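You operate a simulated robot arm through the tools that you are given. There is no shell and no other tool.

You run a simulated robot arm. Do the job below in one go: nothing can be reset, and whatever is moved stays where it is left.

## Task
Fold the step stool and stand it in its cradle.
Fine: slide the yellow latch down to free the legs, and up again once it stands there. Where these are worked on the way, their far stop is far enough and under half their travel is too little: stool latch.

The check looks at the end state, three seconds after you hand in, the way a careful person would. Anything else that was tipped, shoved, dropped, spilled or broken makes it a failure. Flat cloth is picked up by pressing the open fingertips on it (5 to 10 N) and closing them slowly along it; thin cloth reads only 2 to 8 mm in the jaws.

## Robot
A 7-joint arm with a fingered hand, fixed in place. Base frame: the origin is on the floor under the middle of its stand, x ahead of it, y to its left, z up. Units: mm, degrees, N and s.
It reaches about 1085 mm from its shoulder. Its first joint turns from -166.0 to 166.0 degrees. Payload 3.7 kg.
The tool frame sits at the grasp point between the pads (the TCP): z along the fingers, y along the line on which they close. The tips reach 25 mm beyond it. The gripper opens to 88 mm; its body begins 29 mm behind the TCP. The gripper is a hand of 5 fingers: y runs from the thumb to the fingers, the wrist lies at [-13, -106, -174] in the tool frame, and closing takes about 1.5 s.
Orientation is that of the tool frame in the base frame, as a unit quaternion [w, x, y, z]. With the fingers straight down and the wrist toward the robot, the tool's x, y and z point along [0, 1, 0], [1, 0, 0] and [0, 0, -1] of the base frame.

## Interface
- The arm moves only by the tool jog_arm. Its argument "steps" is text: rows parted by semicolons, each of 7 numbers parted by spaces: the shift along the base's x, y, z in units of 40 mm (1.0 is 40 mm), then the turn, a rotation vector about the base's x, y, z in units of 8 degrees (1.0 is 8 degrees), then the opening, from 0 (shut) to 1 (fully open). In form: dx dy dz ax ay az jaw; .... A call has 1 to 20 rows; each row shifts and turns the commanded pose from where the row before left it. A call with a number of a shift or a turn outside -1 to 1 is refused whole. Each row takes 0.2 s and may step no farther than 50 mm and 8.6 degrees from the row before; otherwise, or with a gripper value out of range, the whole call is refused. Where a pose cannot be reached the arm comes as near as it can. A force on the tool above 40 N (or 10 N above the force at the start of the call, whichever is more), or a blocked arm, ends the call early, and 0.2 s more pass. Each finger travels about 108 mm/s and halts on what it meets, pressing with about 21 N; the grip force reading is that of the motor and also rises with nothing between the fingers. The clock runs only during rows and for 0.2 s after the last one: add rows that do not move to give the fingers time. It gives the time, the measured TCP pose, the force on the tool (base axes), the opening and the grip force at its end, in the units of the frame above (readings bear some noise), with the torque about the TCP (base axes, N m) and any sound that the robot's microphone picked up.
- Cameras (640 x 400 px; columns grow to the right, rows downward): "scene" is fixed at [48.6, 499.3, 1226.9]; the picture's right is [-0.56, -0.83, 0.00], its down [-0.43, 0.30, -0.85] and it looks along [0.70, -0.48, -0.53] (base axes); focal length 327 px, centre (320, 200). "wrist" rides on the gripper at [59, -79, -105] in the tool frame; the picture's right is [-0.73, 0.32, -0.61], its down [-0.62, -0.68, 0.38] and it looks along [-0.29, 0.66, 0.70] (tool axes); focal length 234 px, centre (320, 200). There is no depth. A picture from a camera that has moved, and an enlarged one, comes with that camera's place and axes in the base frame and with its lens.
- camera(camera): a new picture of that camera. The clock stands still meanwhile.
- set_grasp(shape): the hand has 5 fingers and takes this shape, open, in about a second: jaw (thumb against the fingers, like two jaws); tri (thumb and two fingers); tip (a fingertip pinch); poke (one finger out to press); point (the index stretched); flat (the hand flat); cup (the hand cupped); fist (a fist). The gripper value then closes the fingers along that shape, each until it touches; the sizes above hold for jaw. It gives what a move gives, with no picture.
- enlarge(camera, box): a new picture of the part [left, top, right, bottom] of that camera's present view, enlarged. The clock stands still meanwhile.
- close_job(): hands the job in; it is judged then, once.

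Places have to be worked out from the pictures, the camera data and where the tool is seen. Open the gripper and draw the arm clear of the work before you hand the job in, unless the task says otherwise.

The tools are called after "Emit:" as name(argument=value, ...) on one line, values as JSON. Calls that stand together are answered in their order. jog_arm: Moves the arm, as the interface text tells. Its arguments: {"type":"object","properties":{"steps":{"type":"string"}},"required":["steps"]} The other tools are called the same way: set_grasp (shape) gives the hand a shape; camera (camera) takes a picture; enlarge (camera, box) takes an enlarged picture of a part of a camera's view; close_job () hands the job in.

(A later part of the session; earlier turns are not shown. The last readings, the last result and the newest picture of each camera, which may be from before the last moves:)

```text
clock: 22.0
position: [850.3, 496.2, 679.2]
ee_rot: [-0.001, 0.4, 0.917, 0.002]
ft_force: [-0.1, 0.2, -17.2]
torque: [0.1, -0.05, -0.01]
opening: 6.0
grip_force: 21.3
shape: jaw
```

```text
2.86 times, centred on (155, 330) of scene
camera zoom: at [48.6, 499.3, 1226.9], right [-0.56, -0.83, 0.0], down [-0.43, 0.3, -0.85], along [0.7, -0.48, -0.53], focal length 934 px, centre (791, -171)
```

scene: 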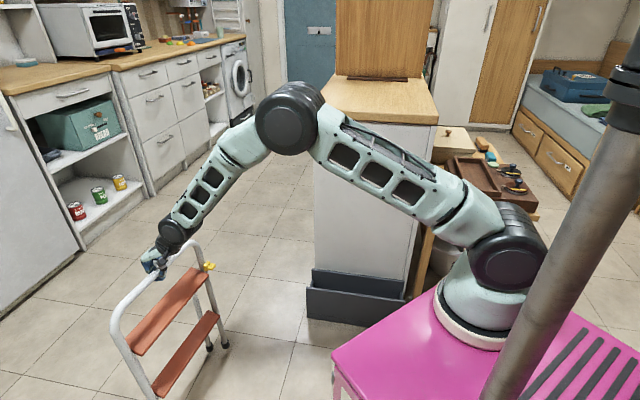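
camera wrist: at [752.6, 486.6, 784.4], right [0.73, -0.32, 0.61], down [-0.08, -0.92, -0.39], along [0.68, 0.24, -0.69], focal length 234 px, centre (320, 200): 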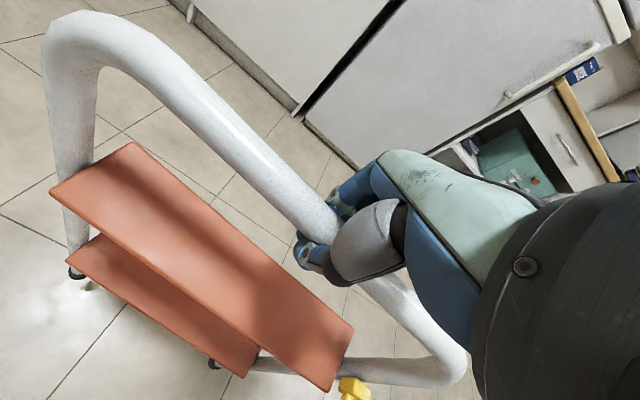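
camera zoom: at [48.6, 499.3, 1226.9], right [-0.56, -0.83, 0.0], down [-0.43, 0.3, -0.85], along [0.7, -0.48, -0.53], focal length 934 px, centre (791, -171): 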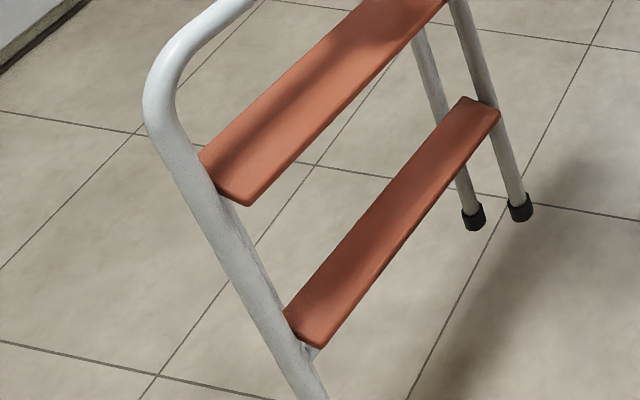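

The legs look parallel now, so they seem to be folded. I need the stool's exact pose in the hand, as the rail may have turned or slid in the grip, so I enlarge the wrist view.

Emit:
enlarge(camera="wrist", box=[20, 0, 340, 200])

Emit:
enlarge(camera="wrist", box=[20, 200, 500, 400])

```text
2.00 times, centred on (180, 100) of wrist
camera zoom: at [752.6, 486.6, 784.4], right [0.73, -0.32, 0.61], down [-0.08, -0.92, -0.39], along [0.68, 0.24, -0.69], focal length 468 px, centre (600, 400)
```

zoom: 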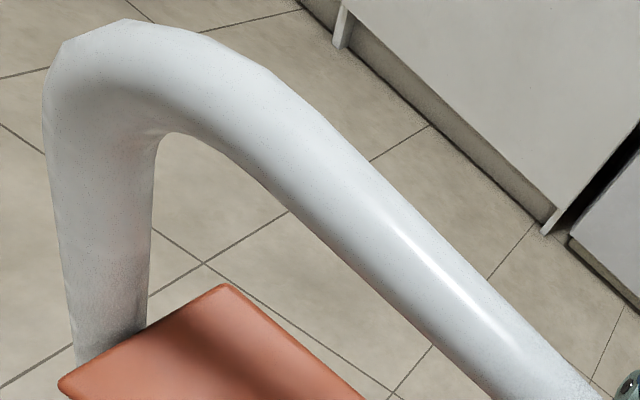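

```text
1.33 times, centred on (260, 300) of wrist
camera zoom: at [752.6, 486.6, 784.4], right [0.73, -0.32, 0.61], down [-0.08, -0.92, -0.39], along [0.68, 0.24, -0.69], focal length 312 px, centre (400, 67)
```

zoom: 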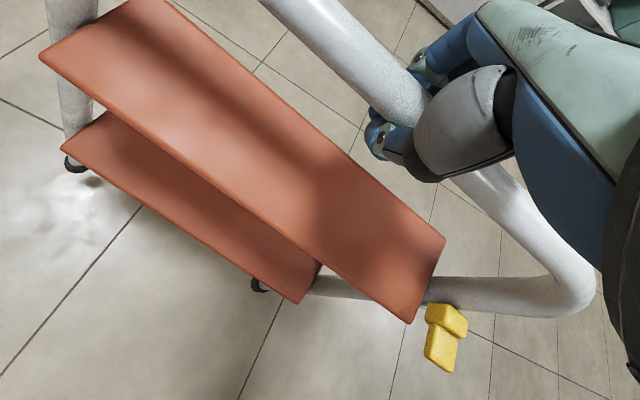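

By the wrist view the rail now points at about 126°, so the stool has turned roughly -7° in the grip. Before carrying it over, I take a close look at the cradle to measure its slot.

Emit:
enlarge(camera="scene", box=[295, 255, 365, 300])

Emit:
enlarge(camera="scene", box=[350, 265, 420, 310])

```text
8.89 times, centred on (330, 278) of scene
camera zoom: at [48.6, 499.3, 1226.9], right [-0.56, -0.83, 0.0], down [-0.43, 0.3, -0.85], along [0.7, -0.48, -0.53], focal length 2905 px, centre (231, -489)
```

zoom: 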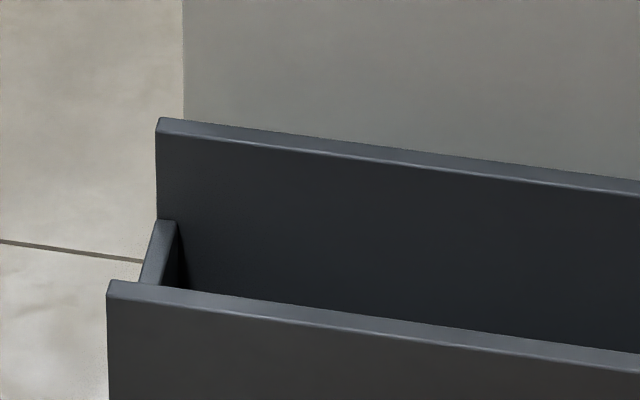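

```text
8.89 times, centred on (385, 288) of scene
camera zoom: at [48.6, 499.3, 1226.9], right [-0.56, -0.83, 0.0], down [-0.43, 0.3, -0.85], along [0.7, -0.48, -0.53], focal length 2905 px, centre (-258, -578)
```

zoom: 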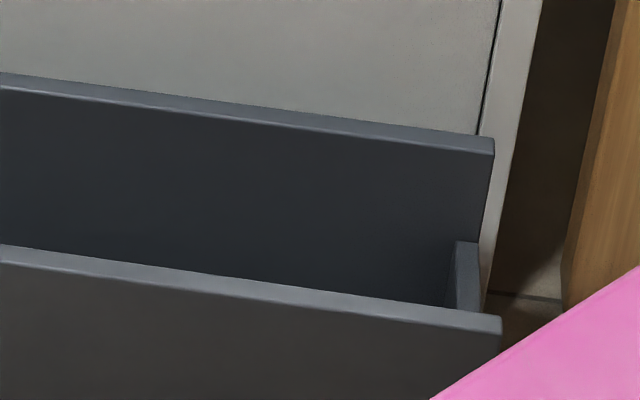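

With refined camera data the cradle slot is about 101 mm wide (n = 637 to 738 along [0.707, -0.707]), about 380 mm long inside, centred near (785, -187), with its top at z ≈ 188. The folded stool hangs with a 57 mm leg offset and a lean of about 4°, and needs a turn of about -82°. I raise it 120 mm, then swing it slowly to a point in front of the cradle.

Emit:
jog_arm(steps="0 0 0.3 0 0 0 0; 0 0 0.5 0 0 0 0; 0 0 0.5 0 0 0 0; 0 0 0.5 0 0 0 0; 0 0 0.5 0 0 0 0; 0 0 0.5 0 0 0 0; 0 0 0.2 0 0 0 0; 0 0 0 0 0 0 0")

Emit:
jog_arm(steps="-0.12 -0.36 0 0 0 -0.26 0; -0.24 -0.716 0 0 0 -0.516 0; -0.24 -0.716 0 0 0 -0.516 0; -0.24 -0.716 0 0 0 -0.516 0; -0.24 -0.716 0 0 0 -0.516 0; -0.24 -0.716 0 0 0 -0.516 0; -0.24 -0.716 0 0 0 -0.516 0; -0.24 -0.716 0 0 0 -0.516 0; -0.24 -0.716 0 0 0 -0.516 0; -0.24 -0.716 0 0 0 -0.516 0; -0.12 -0.36 0 0 0 -0.26 0; 0 0 0 0 0 0 0; 0 0 0 0 0 0 0")

Emit:
camera(camera="scene")

Emit:
camera(camera="wrist")

```text
clock: 23.8
position: [851.1, 496.8, 799.7]
ee_rot: [-0.001, 0.401, 0.916, 0.003]
ft_force: [0.8, 0.1, -16.9]
torque: [0.08, -0.07, -0.03]
opening: 6.2
grip_force: 21.6
shape: jaw
```

```text
clock: 26.6
position: [754.8, 210.2, 799.7]
ee_rot: [0.0, 0.698, 0.716, 0.003]
ft_force: [0.5, 0.7, -17.0]
torque: [0.09, -0.1, -0.03]
opening: 6.3
grip_force: 20.7
shape: jaw
```

```text
taken
```

scene: 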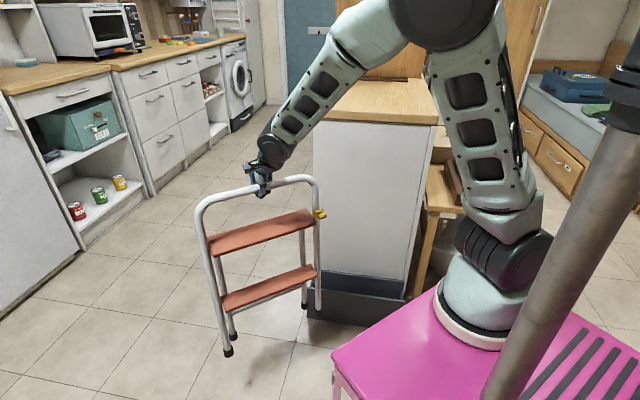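

```text
taken
camera wrist: at [673.9, 267.7, 904.5], right [0.34, -0.72, 0.61], down [-0.66, -0.64, -0.39], along [0.67, -0.27, -0.69], focal length 234 px, centre (320, 200)
```

wrist: 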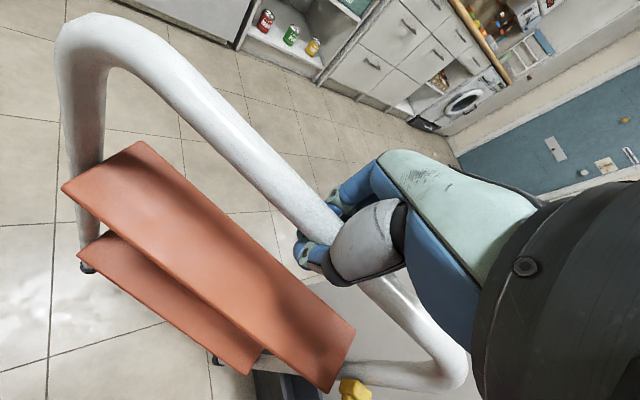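

Half way: the stool hangs folded and steady in front of the cradle. I continue with the second half of the swing to a point about 180 mm out from the slot.

Emit:
jog_arm(steps="-0.12 -0.36 0 0 0 -0.26 0; -0.24 -0.716 0 0 0 -0.516 0; -0.24 -0.716 0 0 0 -0.516 0; -0.24 -0.716 0 0 0 -0.516 0; -0.24 -0.716 0 0 0 -0.516 0; -0.24 -0.716 0 0 0 -0.516 0; -0.24 -0.716 0 0 0 -0.516 0; -0.24 -0.716 0 0 0 -0.516 0; -0.24 -0.716 0 0 0 -0.516 0; -0.24 -0.716 0 0 0 -0.516 0; -0.12 -0.36 0 0 0 -0.26 0; 0 0 0 0 0 0 0; 0 0 0 0 0 0 0; 0 0 0 0 0 0 0")

Emit:
camera(camera="scene")

Emit:
camera(camera="wrist")

```text
clock: 29.6
position: [660.0, -73.6, 799.5]
ee_rot: [0.001, 0.906, 0.423, 0.001]
ft_force: [-0.1, 0.6, -16.4]
torque: [0.05, -0.05, 0.01]
opening: 6.3
grip_force: 20.9
shape: jaw
```

```text
taken
```

scene: 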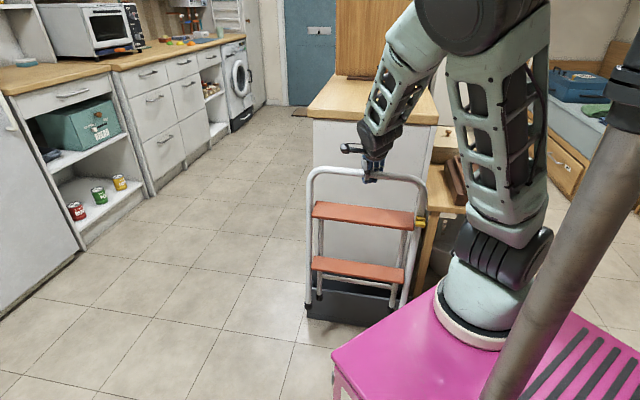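

```text
taken
camera wrist: at [635.0, 21.3, 903.8], right [-0.22, -0.76, 0.61], down [-0.92, -0.04, -0.39], along [0.32, -0.64, -0.69], focal length 234 px, centre (320, 200)
```

wrist: 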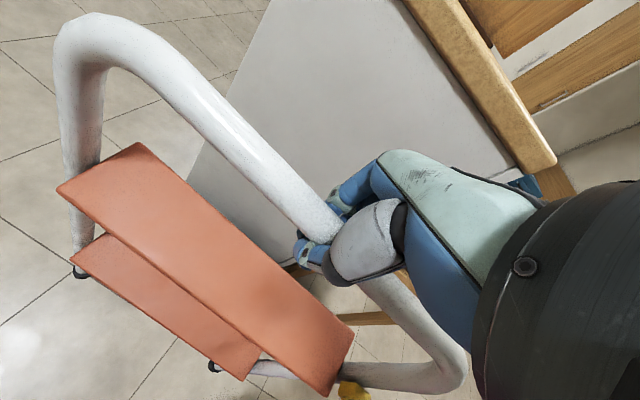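

The stool is now in front of the cradle and nearly parallel to it. I enlarge the scene view to measure its feet, yaw and lean.

Emit:
enlarge(camera="scene", box=[290, 130, 450, 330])

Emit:
enlarge(camera="scene", box=[295, 240, 365, 325])

Emit:
enlarge(camera="scene", box=[355, 240, 425, 325])

Emit:
enlarge(camera="wrist", box=[20, 200, 340, 400])

```text
2.00 times, centred on (370, 230) of scene
camera zoom: at [48.6, 499.3, 1226.9], right [-0.56, -0.83, 0.0], down [-0.43, 0.3, -0.85], along [0.7, -0.48, -0.53], focal length 654 px, centre (220, 140)
```

zoom: 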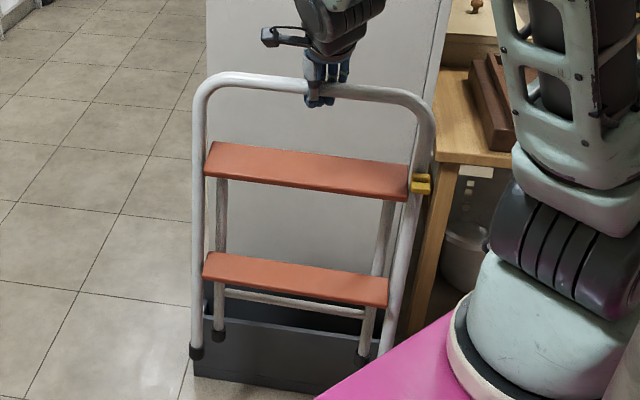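

```text
4.71 times, centred on (330, 282) of scene
camera zoom: at [48.6, 499.3, 1226.9], right [-0.56, -0.83, 0.0], down [-0.43, 0.3, -0.85], along [0.7, -0.48, -0.53], focal length 1538 px, centre (273, -188)
```

zoom: 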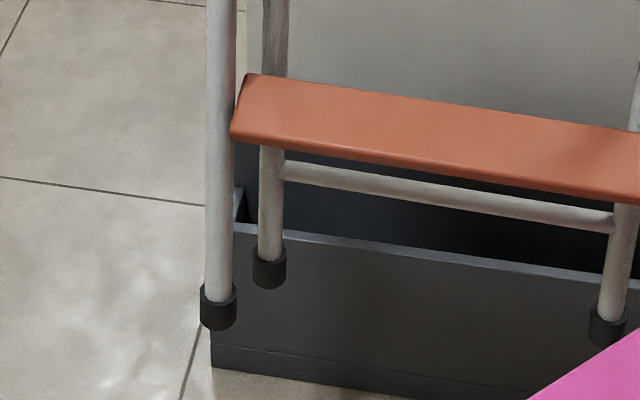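

```text
4.71 times, centred on (390, 282) of scene
camera zoom: at [48.6, 499.3, 1226.9], right [-0.56, -0.83, 0.0], down [-0.43, 0.3, -0.85], along [0.7, -0.48, -0.53], focal length 1538 px, centre (-9, -188)
```

zoom: 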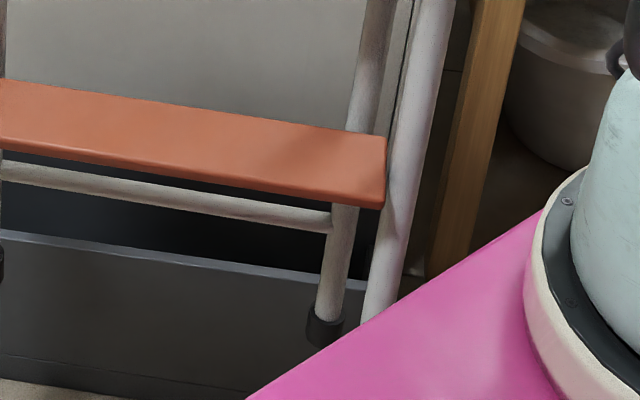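

```text
2.00 times, centred on (180, 300) of wrist
camera zoom: at [635.0, 21.3, 903.8], right [-0.22, -0.76, 0.61], down [-0.92, -0.04, -0.39], along [0.32, -0.64, -0.69], focal length 468 px, centre (600, 0)
```

zoom: 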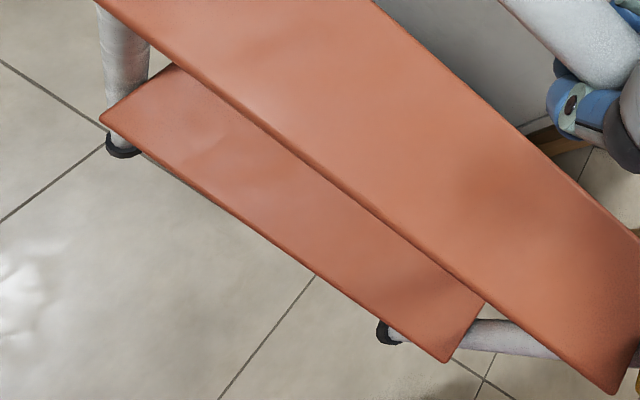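

The rear feet measure at n ≈ 523 (left) and 513 (right), so the stool needs about +2.3° more yaw. It leans about 5° with the feet outward. I turn the hand by +2.3° and tilt it 5° about the rail to see whether the stool follows upright.

Emit:
jog_arm(steps="0 0 0 -0.15 -0.15 0.1 0; 0 0 0 -0.15 -0.15 0.1 0; 0 0 0 -0.15 -0.15 0.09 0; 0 0 0 0 0 0 0; 0 0 0 0 0 0 0; 0 0 0 0 0 0 0")

Emit:
enlarge(camera="scene", box=[290, 130, 450, 330])

Emit:
enlarge(camera="scene", box=[295, 240, 365, 325])

```text
clock: 31.0
position: [661.1, -74.8, 800.5]
ee_rot: [0.043, 0.896, 0.441, 0.015]
ft_force: [-0.9, -0.2, -16.3]
torque: [0.01, 0.04, -0.02]
opening: 6.3
grip_force: 21.1
shape: jaw
```

```text
2.00 times, centred on (370, 230) of scene
camera zoom: at [48.6, 499.3, 1226.9], right [-0.56, -0.83, 0.0], down [-0.43, 0.3, -0.85], along [0.7, -0.48, -0.53], focal length 654 px, centre (220, 140)
```

zoom: 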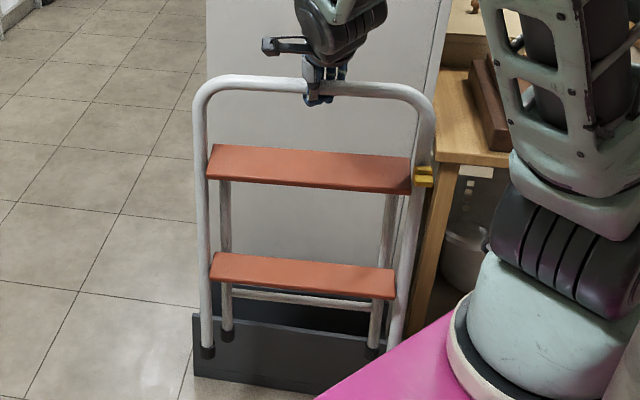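

```text
4.71 times, centred on (330, 282) of scene
camera zoom: at [48.6, 499.3, 1226.9], right [-0.56, -0.83, 0.0], down [-0.43, 0.3, -0.85], along [0.7, -0.48, -0.53], focal length 1538 px, centre (273, -188)
```

zoom: 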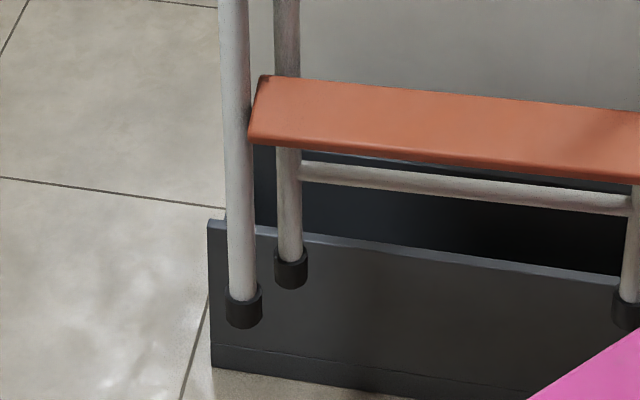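

The stool now hangs level sideways and stands more upright. I measure the rail line and the right-hand feet again for yaw and lean.

Emit:
enlarge(camera="scene", box=[300, 155, 440, 245])

Emit:
enlarge(camera="scene", box=[350, 245, 420, 325])

Emit:
camera(camera="wrist")

```text
4.44 times, centred on (370, 200) of scene
camera zoom: at [48.6, 499.3, 1226.9], right [-0.56, -0.83, 0.0], down [-0.43, 0.3, -0.85], along [0.7, -0.48, -0.53], focal length 1453 px, centre (98, 200)
```

zoom: 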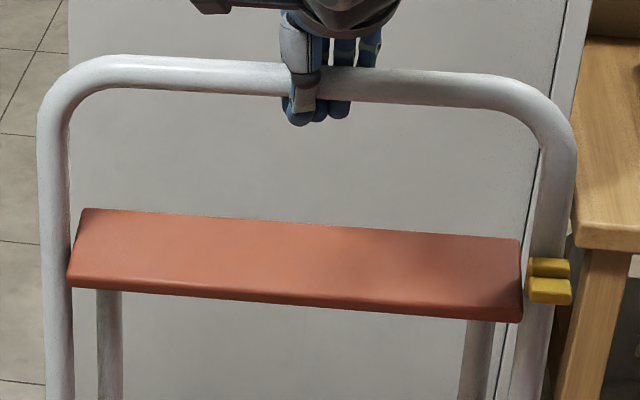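

```text
5.00 times, centred on (385, 285) of scene
camera zoom: at [48.6, 499.3, 1226.9], right [-0.56, -0.83, 0.0], down [-0.43, 0.3, -0.85], along [0.7, -0.48, -0.53], focal length 1634 px, centre (-5, -225)
```

zoom: 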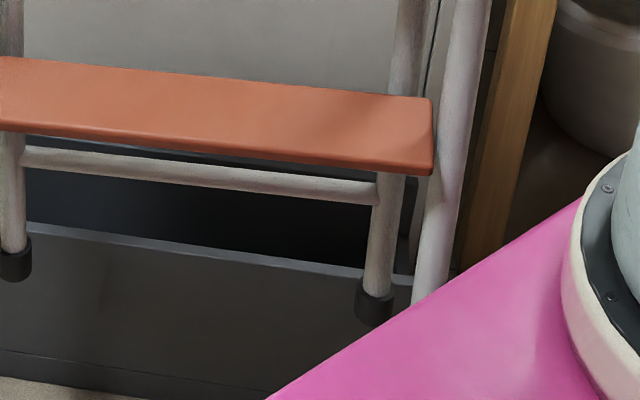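

```text
taken
camera wrist: at [626.9, 26.7, 896.9], right [-0.23, -0.73, 0.64], down [-0.89, -0.1, -0.44], along [0.39, -0.67, -0.63], focal length 234 px, centre (320, 200)
```

wrist: 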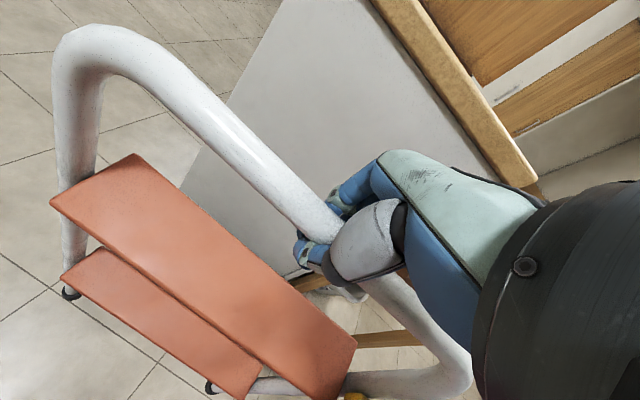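

Correcting for a small sideways roll (about 1.5°) I find the yaw off by about +1° and the lean at 3.5°. I trim those and move 120 mm toward the slot, staying at height, then re-measure.

Emit:
jog_arm(steps="0.2 -0.2 0 0.022 -0.022 -0.023 0; 0.354 -0.354 0 0.022 -0.022 -0.023 0; 0.354 -0.354 0 0.022 -0.022 -0.023 0; 0.354 -0.354 0 0.022 -0.022 -0.023 0; 0.354 -0.354 0 0.022 -0.022 -0.023 0; 0.354 -0.354 0 0.022 -0.022 -0.023 0; 0.154 -0.154 0 0 0 0 0; 0 0 0 0 0 0 0; 0 0 0 0 0 0 0; 0 0 0 0 0 0 0")

Emit:
enlarge(camera="scene", box=[300, 150, 440, 240])

Emit:
enlarge(camera="scene", box=[300, 230, 370, 310])

Emit:
enlarge(camera="scene", box=[355, 230, 425, 310])

Emit:
camera(camera="scene")

```text
clock: 33.2
position: [744.7, -160.2, 801.1]
ee_rot: [0.038, 0.9, 0.433, 0.029]
ft_force: [0.7, 1.3, -16.7]
torque: [0.05, 0.02, -0.02]
opening: 6.3
grip_force: 20.6
shape: jaw
```

```text
4.44 times, centred on (370, 195) of scene
camera zoom: at [48.6, 499.3, 1226.9], right [-0.56, -0.83, 0.0], down [-0.43, 0.3, -0.85], along [0.7, -0.48, -0.53], focal length 1453 px, centre (98, 222)
```

zoom: 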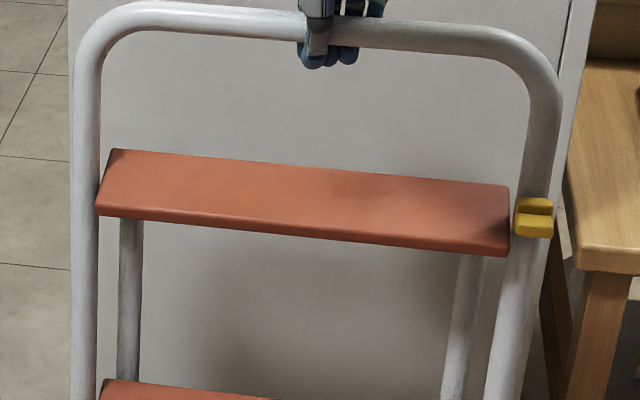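

```text
5.00 times, centred on (335, 270) of scene
camera zoom: at [48.6, 499.3, 1226.9], right [-0.56, -0.83, 0.0], down [-0.43, 0.3, -0.85], along [0.7, -0.48, -0.53], focal length 1634 px, centre (245, -150)
```

zoom: 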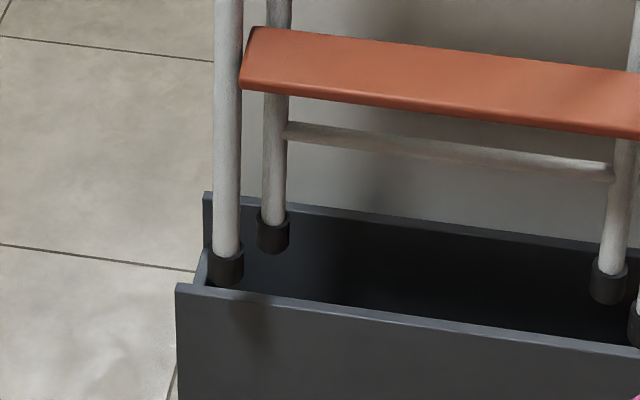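

```text
5.00 times, centred on (390, 270) of scene
camera zoom: at [48.6, 499.3, 1226.9], right [-0.56, -0.83, 0.0], down [-0.43, 0.3, -0.85], along [0.7, -0.48, -0.53], focal length 1634 px, centre (-30, -150)
```

zoom: 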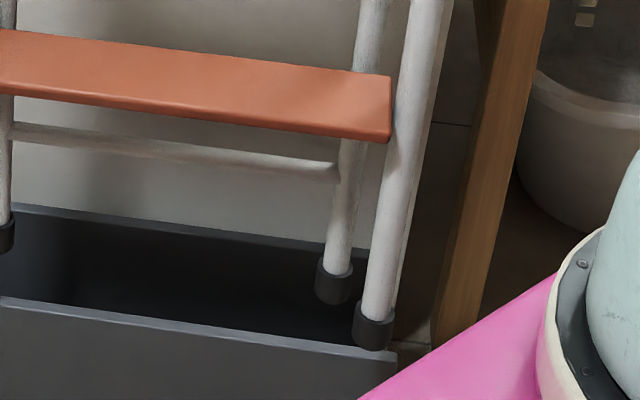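

```text
taken
```

scene: 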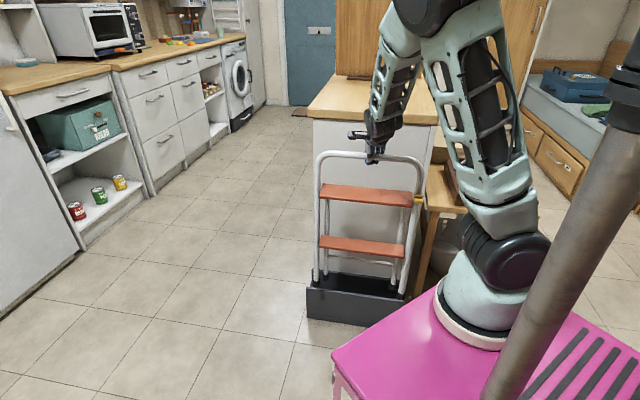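

All four feet are now measured: feet middle at n ≈ 607 and e ≈ 411, yaw short by about 0.8°, lean about 5°. To centre the legs in the slot the TCP must go to n ≈ 712, e ≈ 424, so I shift there at the same height and check again.

Emit:
jog_arm(steps="0.15 -0.11 0 0 0 0.02 0; 0.294 -0.218 0 0 0 0.02 0; 0.294 -0.218 0 0 0 0.02 0; 0.294 -0.218 0 0 0 0.02 0; 0.294 -0.218 0 0 0 0.02 0; 0.144 -0.108 0 0 0 0 0; 0 0 -0.4 0 0 0 0; 0 0 -0.4 0 0 0 0; 0 0 0 0 0 0 0; 0 0 0 0 0 0 0; 0 0 0 0 0 0 0")

Emit:
enlarge(camera="scene", box=[300, 150, 440, 240])

Emit:
enlarge(camera="scene", box=[300, 230, 370, 310])

Emit:
enlarge(camera="scene", box=[355, 230, 425, 310])

Emit:
camera(camera="wrist")

```text
clock: 35.6
position: [803.1, -205.5, 766.9]
ee_rot: [0.038, 0.897, 0.439, 0.029]
ft_force: [0.8, -0.7, -16.8]
torque: [-0.01, 0.0, 0.01]
opening: 6.3
grip_force: 20.9
shape: jaw
```

```text
4.44 times, centred on (370, 195) of scene
camera zoom: at [48.6, 499.3, 1226.9], right [-0.56, -0.83, 0.0], down [-0.43, 0.3, -0.85], along [0.7, -0.48, -0.53], focal length 1453 px, centre (98, 222)
```

zoom: 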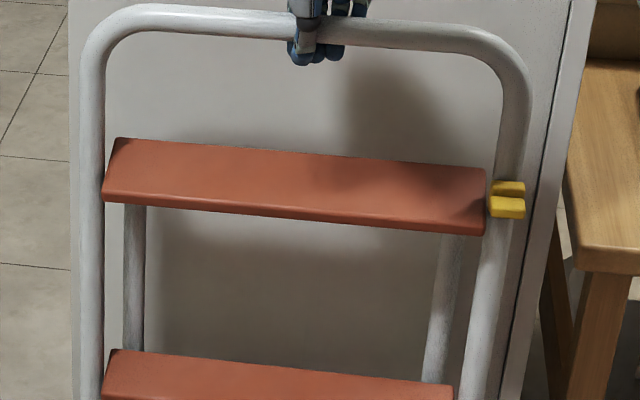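

```text
5.00 times, centred on (335, 270) of scene
camera zoom: at [48.6, 499.3, 1226.9], right [-0.56, -0.83, 0.0], down [-0.43, 0.3, -0.85], along [0.7, -0.48, -0.53], focal length 1634 px, centre (245, -150)
```

zoom: 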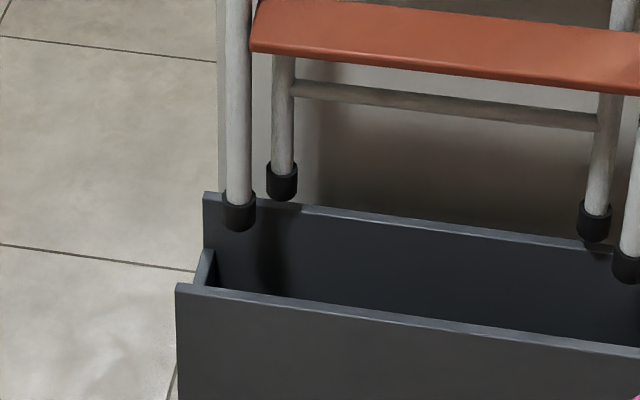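

```text
5.00 times, centred on (390, 270) of scene
camera zoom: at [48.6, 499.3, 1226.9], right [-0.56, -0.83, 0.0], down [-0.43, 0.3, -0.85], along [0.7, -0.48, -0.53], focal length 1634 px, centre (-30, -150)
```

zoom: 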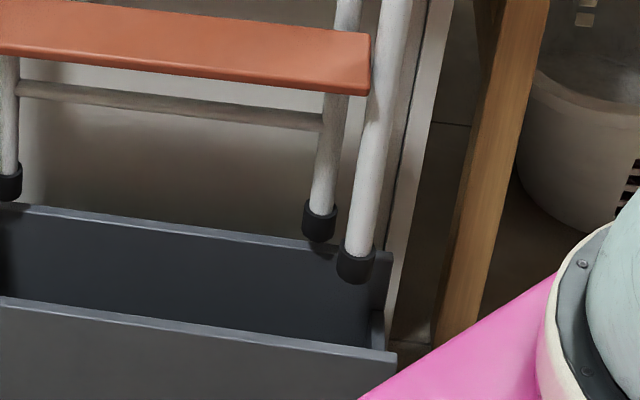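

```text
taken
camera wrist: at [768.0, -104.7, 865.4], right [-0.24, -0.74, 0.62], down [-0.88, -0.09, -0.46], along [0.4, -0.66, -0.64], focal length 234 px, centre (320, 200)
```

wrist: 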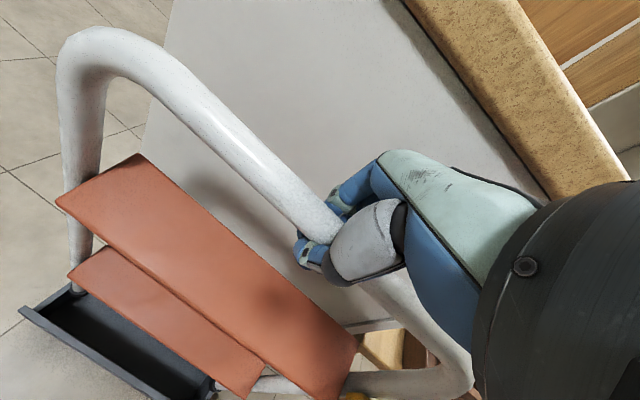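

The feet now measure n = 685 (front) and 730 (rear) with no yaw and about 3° lean; their middle is about 20 mm too close to the cabinet. I shift back about 22 mm, let it settle and check once more before lowering.

Emit:
jog_arm(steps="-0.09 0.105 0 0 0 0 0; -0.09 0.105 0 0 0 0 0; -0.09 0.105 0 0 0 0 0; -0.085 0.11 0 0 0 0 0; 0 0 0 0 0 0 0; 0 0 0 0 0 0 0; 0 0 0 0 0 0 0")

Emit:
enlarge(camera="scene", box=[300, 230, 370, 310])

Emit:
enlarge(camera="scene", box=[355, 230, 425, 310])

```text
clock: 37.2
position: [789.2, -187.1, 767.8]
ee_rot: [0.039, 0.897, 0.439, 0.029]
ft_force: [0.4, -0.1, -15.9]
torque: [0.06, 0.02, 0.02]
opening: 6.3
grip_force: 20.5
shape: jaw
```

```text
5.00 times, centred on (335, 270) of scene
camera zoom: at [48.6, 499.3, 1226.9], right [-0.56, -0.83, 0.0], down [-0.43, 0.3, -0.85], along [0.7, -0.48, -0.53], focal length 1634 px, centre (245, -150)
```

zoom: 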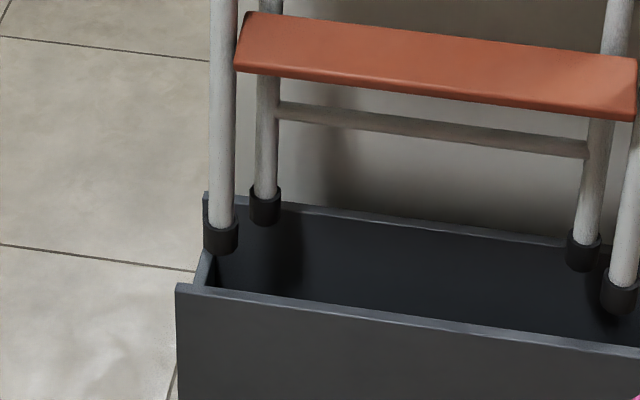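

```text
5.00 times, centred on (390, 270) of scene
camera zoom: at [48.6, 499.3, 1226.9], right [-0.56, -0.83, 0.0], down [-0.43, 0.3, -0.85], along [0.7, -0.48, -0.53], focal length 1634 px, centre (-30, -150)
```

zoom: 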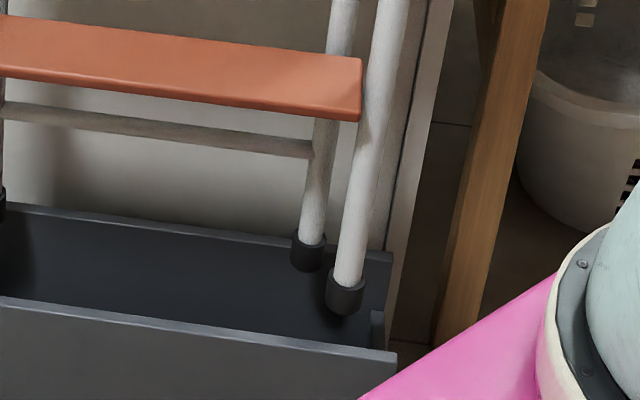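

Feet middle is now n ≈ 672 (lean about 4°) and e ≈ 428, so I need a small correction of +9 mm in n, -6 mm in e and +0.7° yaw. I make it gently and lower about 25 mm, still above the walls.

Emit:
jog_arm(steps="0.0125 -0.0545 0 0 0 0.0175 0; 0.0125 -0.0545 0 0 0 0.0175 0; 0.0125 -0.0545 0 0 0 0.0175 0; 0.0125 -0.0545 0 0 0 0.0175 0; 0.0125 -0.0545 0 0 0 0.0175 0; 0 0 -0.15 0 0 0 0; 0 0 -0.15 0 0 0 0; 0 0 -0.15 0 0 0 0; 0 0 -0.15 0 0 0 0; 0 0 0 0 0 0 0; 0 0 0 0 0 0 0")

Emit:
enlarge(camera="scene", box=[300, 230, 370, 310])

Emit:
enlarge(camera="scene", box=[355, 230, 425, 310])

```text
clock: 39.6
position: [790.7, -198.4, 743.1]
ee_rot: [0.039, 0.894, 0.445, 0.029]
ft_force: [-0.4, 0.1, -16.9]
torque: [-0.02, 0.07, 0.01]
opening: 6.3
grip_force: 21.9
shape: jaw
```

```text
5.00 times, centred on (335, 270) of scene
camera zoom: at [48.6, 499.3, 1226.9], right [-0.56, -0.83, 0.0], down [-0.43, 0.3, -0.85], along [0.7, -0.48, -0.53], focal length 1634 px, centre (245, -150)
```

zoom: 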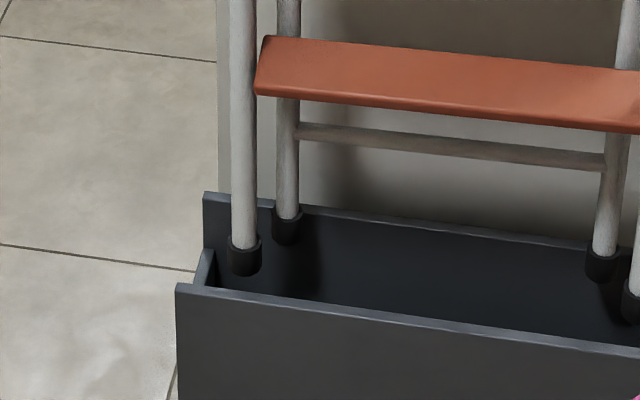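

```text
5.00 times, centred on (390, 270) of scene
camera zoom: at [48.6, 499.3, 1226.9], right [-0.56, -0.83, 0.0], down [-0.43, 0.3, -0.85], along [0.7, -0.48, -0.53], focal length 1634 px, centre (-30, -150)
```

zoom: 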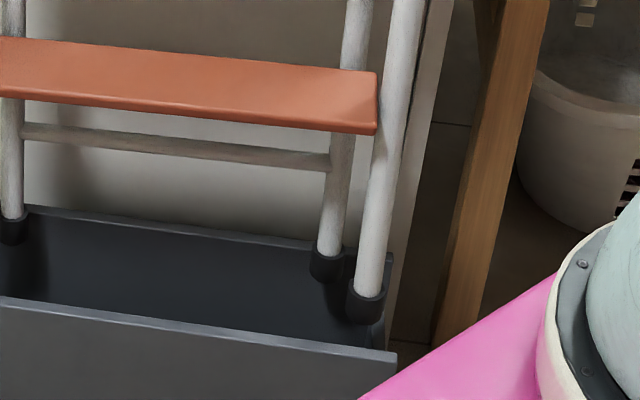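

Depth is right (feet middle n ≈ 682), but the feet are about 12 mm too far toward the right end, partly from a roll of about 1°. I trim the roll and shift slightly toward the left end.

Emit:
jog_arm(steps="0.02 0.02 0 0.02 -0.02 0 0; 0.02 0.02 0 0.02 -0.02 0 0; 0.02 0.02 0 0.02 -0.02 0 0; 0.02 0.02 0 0.02 -0.02 0 0; 0 0 0 0 0 0 0; 0 0 0 0 0 0 0; 0 0 0 0 0 0 0")

Emit:
enlarge(camera="scene", box=[300, 230, 370, 310])

Emit:
enlarge(camera="scene", box=[355, 230, 425, 310])

Emit:
camera(camera="wrist")

```text
clock: 41.2
position: [795.8, -194.3, 744.1]
ee_rot: [0.035, 0.895, 0.444, 0.038]
ft_force: [0.9, -0.2, -16.4]
torque: [0.01, 0.05, 0.0]
opening: 6.3
grip_force: 21.0
shape: jaw
```

```text
5.00 times, centred on (335, 270) of scene
camera zoom: at [48.6, 499.3, 1226.9], right [-0.56, -0.83, 0.0], down [-0.43, 0.3, -0.85], along [0.7, -0.48, -0.53], focal length 1634 px, centre (245, -150)
```

zoom: 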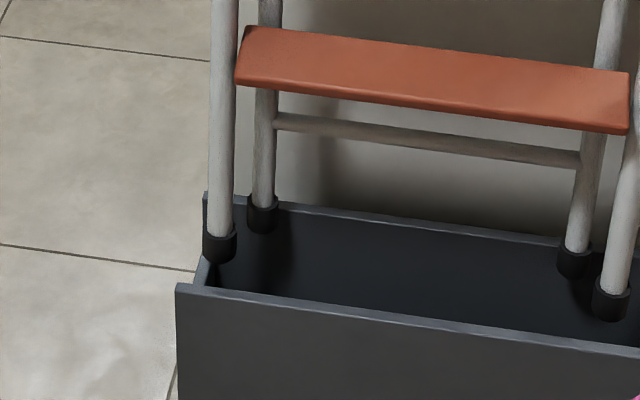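

```text
5.00 times, centred on (390, 270) of scene
camera zoom: at [48.6, 499.3, 1226.9], right [-0.56, -0.83, 0.0], down [-0.43, 0.3, -0.85], along [0.7, -0.48, -0.53], focal length 1634 px, centre (-30, -150)
```

zoom: 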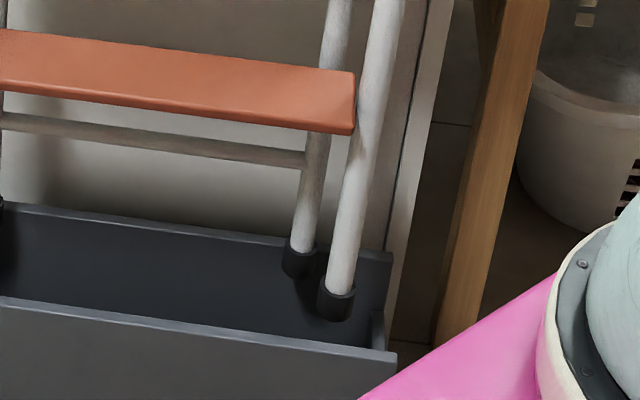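

```text
taken
camera wrist: at [757.5, -96.6, 842.1], right [-0.24, -0.75, 0.61], down [-0.88, -0.1, -0.47], along [0.41, -0.65, -0.64], focal length 234 px, centre (320, 200)
```

wrist: 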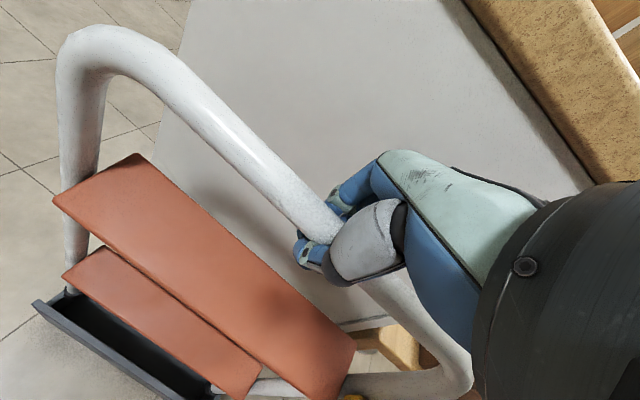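

The sideways trim overshot a little: the feet centre is at e ≈ 432, with the slot's inner ends at e = 229 and 616, so the target is 422. I nudge back about 5 mm in e and 4 mm in n, then lower 32 mm between the side walls, staying above the lower end panels.

Emit:
jog_arm(steps="-0.053 -0.006 0 0 0 0 0; -0.053 -0.006 0 0 0 0 0; -0.053 -0.006 0 0 0 0 0; 0 0 0 0 0 0 0; 0 0 -0.16 0 0 0 0; 0 0 -0.16 0 0 0 0; 0 0 -0.16 0 0 0 0; 0 0 -0.16 0 0 0 0; 0 0 -0.16 0 0 0 0; 0 0 0 0 0 0 0; 0 0 0 0 0 0 0")

Emit:
enlarge(camera="scene", box=[300, 230, 370, 310])

Emit:
enlarge(camera="scene", box=[355, 230, 425, 310])

```text
clock: 43.6
position: [789.4, -196.0, 711.2]
ee_rot: [0.036, 0.894, 0.444, 0.038]
ft_force: [-0.4, 0.1, -17.3]
torque: [0.0, 0.03, 0.0]
opening: 6.2
grip_force: 21.2
shape: jaw
```

```text
5.00 times, centred on (335, 270) of scene
camera zoom: at [48.6, 499.3, 1226.9], right [-0.56, -0.83, 0.0], down [-0.43, 0.3, -0.85], along [0.7, -0.48, -0.53], focal length 1634 px, centre (245, -150)
```

zoom: 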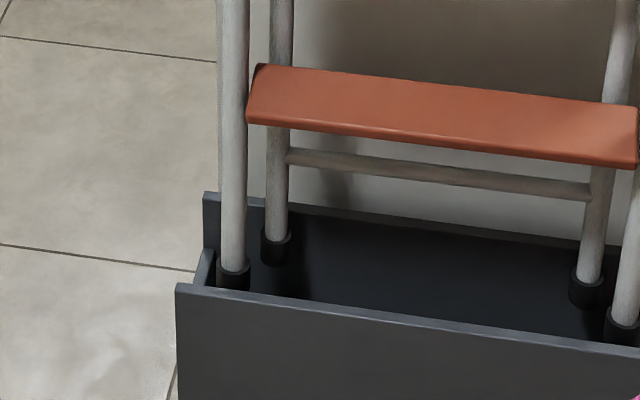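

```text
5.00 times, centred on (390, 270) of scene
camera zoom: at [48.6, 499.3, 1226.9], right [-0.56, -0.83, 0.0], down [-0.43, 0.3, -0.85], along [0.7, -0.48, -0.53], focal length 1634 px, centre (-30, -150)
```

zoom: 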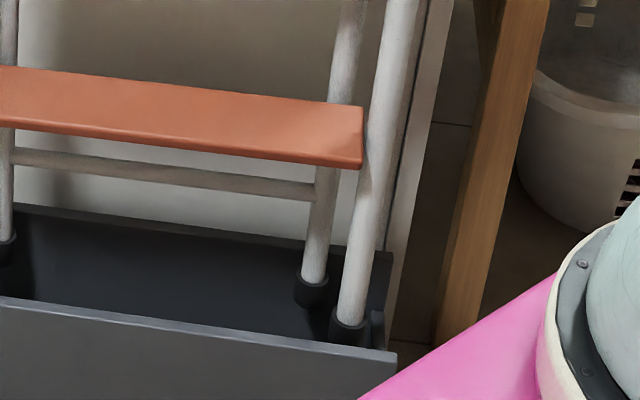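

The feet are between the walls: rear feet n ≈ 704, front n ≈ 666, centre e ≈ 420, all clear. I lower a further 80 mm, watching the force.

Emit:
jog_arm(steps="0 0 -0.2 0 0 0 0; 0 0 -0.2 0 0 0 0; 0 0 -0.2 0 0 0 0; 0 0 -0.2 0 0 0 0; 0 0 -0.2 0 0 0 0; 0 0 -0.2 0 0 0 0; 0 0 -0.2 0 0 0 0; 0 0 -0.2 0 0 0 0; 0 0 -0.2 0 0 0 0; 0 0 -0.2 0 0 0 0; 0 0 0 0 0 0 0")

Emit:
enlarge(camera="scene", box=[290, 160, 450, 330])

Emit:
camera(camera="wrist")

```text
clock: 46.0
position: [788.8, -194.4, 632.1]
ee_rot: [0.036, 0.894, 0.445, 0.037]
ft_force: [-0.4, -0.4, -17.1]
torque: [0.02, 0.03, -0.02]
opening: 6.1
grip_force: 20.5
shape: jaw
```

```text
2.35 times, centred on (370, 245) of scene
camera zoom: at [48.6, 499.3, 1226.9], right [-0.56, -0.83, 0.0], down [-0.43, 0.3, -0.85], along [0.7, -0.48, -0.53], focal length 769 px, centre (202, 94)
```

zoom: 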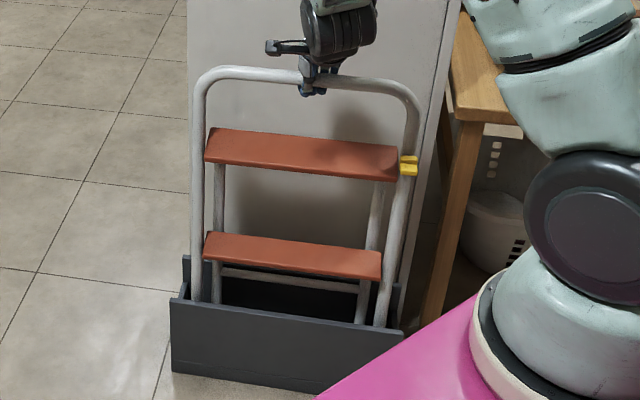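

```text
taken
camera wrist: at [751.1, -97.2, 729.6], right [-0.24, -0.75, 0.61], down [-0.88, -0.1, -0.47], along [0.41, -0.65, -0.64], focal length 234 px, centre (320, 200)
```

wrist: 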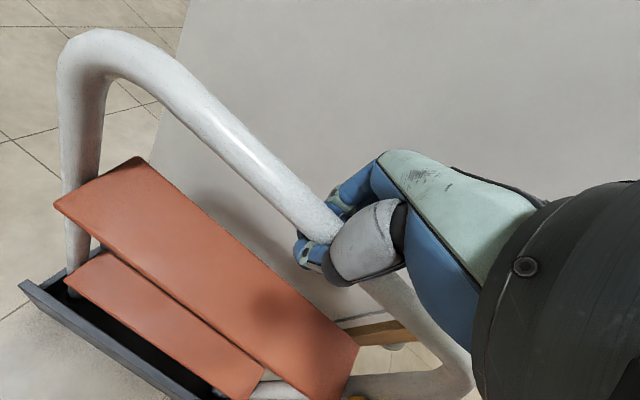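

Still hanging freely at 17 N with the feet about 77 mm above the floor. I lower slowly the rest of the way, watching for the weight to come off.

Emit:
jog_arm(steps="0 0 -0.15 0 0 0 0; 0 0 -0.15 0 0 0 0; 0 0 -0.15 0 0 0 0; 0 0 -0.15 0 0 0 0; 0 0 -0.15 0 0 0 0; 0 0 -0.15 0 0 0 0; 0 0 -0.15 0 0 0 0; 0 0 0 0 0 0 0")

```text
clock: 47.8
position: [789.8, -194.2, 591.2]
ee_rot: [0.037, 0.894, 0.444, 0.039]
ft_force: [3.7, 4.5, 6.9]
torque: [0.02, -0.04, 0.01]
opening: 6.4
grip_force: 21.5
shape: jaw
```

The weight has come off and the hand now feels +7 N upward, so the feet are standing on something at about z ≈ 36. I look whether that is the slot floor.

Emit:
enlarge(camera="scene", box=[290, 160, 450, 330])

Emit:
enlarge(camera="scene", box=[300, 230, 370, 310])

Emit:
enlarge(camera="scene", box=[355, 230, 425, 310])

Emit:
enlarge(camera="wrist", box=[0, 200, 340, 400])

```text
2.35 times, centred on (370, 245) of scene
camera zoom: at [48.6, 499.3, 1226.9], right [-0.56, -0.83, 0.0], down [-0.43, 0.3, -0.85], along [0.7, -0.48, -0.53], focal length 769 px, centre (202, 94)
```

zoom: 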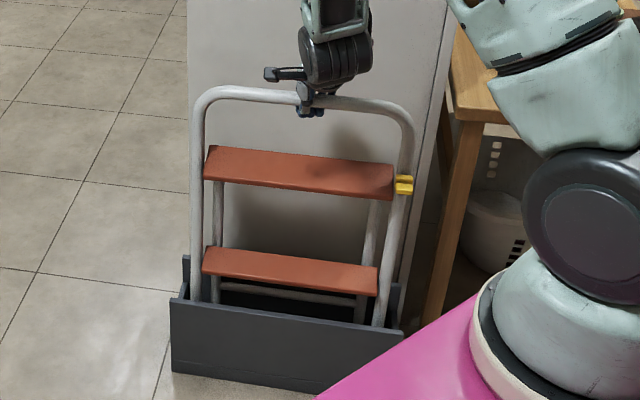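

```text
5.00 times, centred on (335, 270) of scene
camera zoom: at [48.6, 499.3, 1226.9], right [-0.56, -0.83, 0.0], down [-0.43, 0.3, -0.85], along [0.7, -0.48, -0.53], focal length 1634 px, centre (245, -150)
```

zoom: 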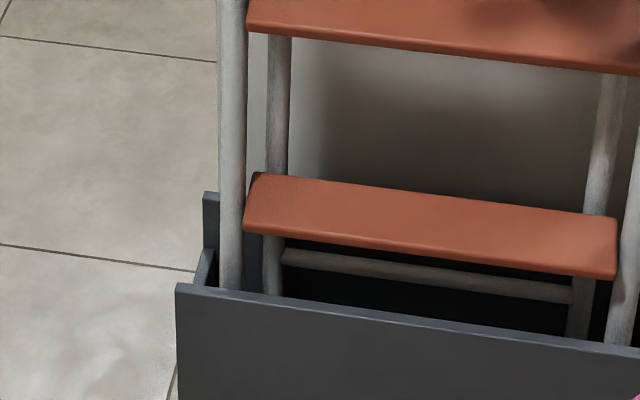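

```text
5.00 times, centred on (390, 270) of scene
camera zoom: at [48.6, 499.3, 1226.9], right [-0.56, -0.83, 0.0], down [-0.43, 0.3, -0.85], along [0.7, -0.48, -0.53], focal length 1634 px, centre (-30, -150)
```

zoom: 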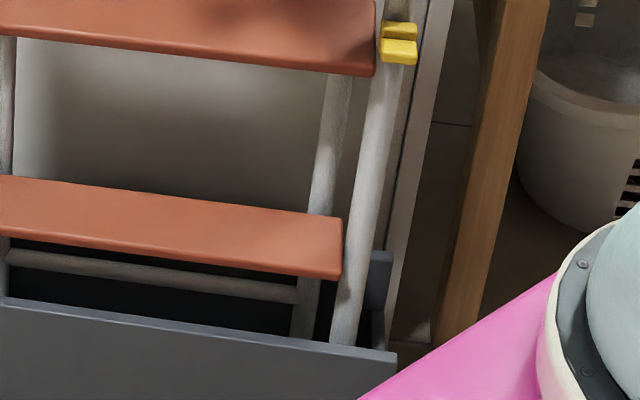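

```text
1.88 times, centred on (170, 300) of wrist
camera zoom: at [751.0, -96.8, 689.2], right [-0.24, -0.75, 0.61], down [-0.88, -0.1, -0.47], along [0.42, -0.65, -0.64], focal length 441 px, centre (602, 12)
```

zoom: 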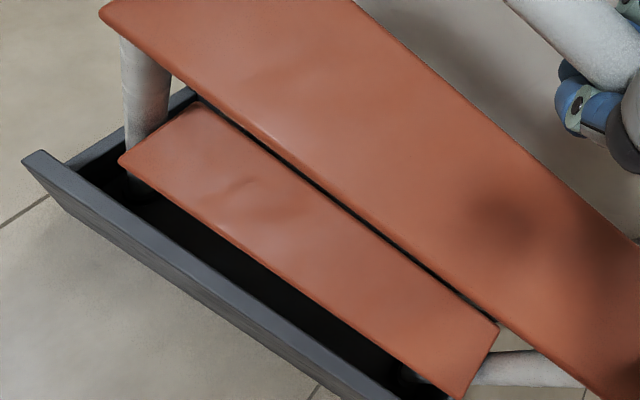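

The feet have gone to the bottom of the cradle: the front panel's plinth line fits a floor slab about 30 mm thick. I lower 4 mm more to make sure all the feet are seated.

Emit:
jog_arm(steps="0 0 -0.05 0 0 0 0; 0 0 -0.05 0 0 0 0; 0 0 0 0 0 0 0; 0 0 0 0 0 0 0")

Emit:
enlarge(camera="scene", box=[300, 150, 440, 240])

Emit:
enlarge(camera="scene", box=[300, 240, 440, 330])

```text
clock: 48.8
position: [789.5, -195.6, 586.7]
ee_rot: [0.037, 0.895, 0.444, 0.038]
ft_force: [1.3, 1.9, -0.2]
torque: [0.02, 0.03, 0.01]
opening: 4.9
grip_force: 20.9
shape: jaw
```

```text
4.44 times, centred on (370, 195) of scene
camera zoom: at [48.6, 499.3, 1226.9], right [-0.56, -0.83, 0.0], down [-0.43, 0.3, -0.85], along [0.7, -0.48, -0.53], focal length 1453 px, centre (98, 222)
```

zoom: 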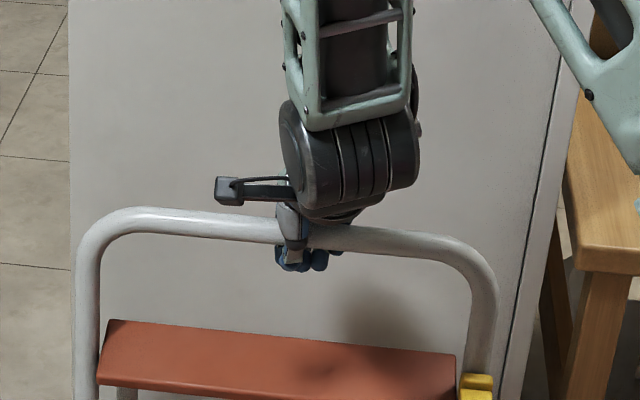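

```text
4.44 times, centred on (370, 285) of scene
camera zoom: at [48.6, 499.3, 1226.9], right [-0.56, -0.83, 0.0], down [-0.43, 0.3, -0.85], along [0.7, -0.48, -0.53], focal length 1453 px, centre (98, -178)
```

zoom: 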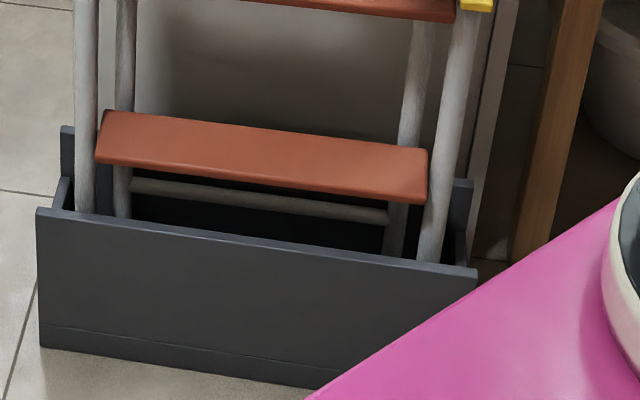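

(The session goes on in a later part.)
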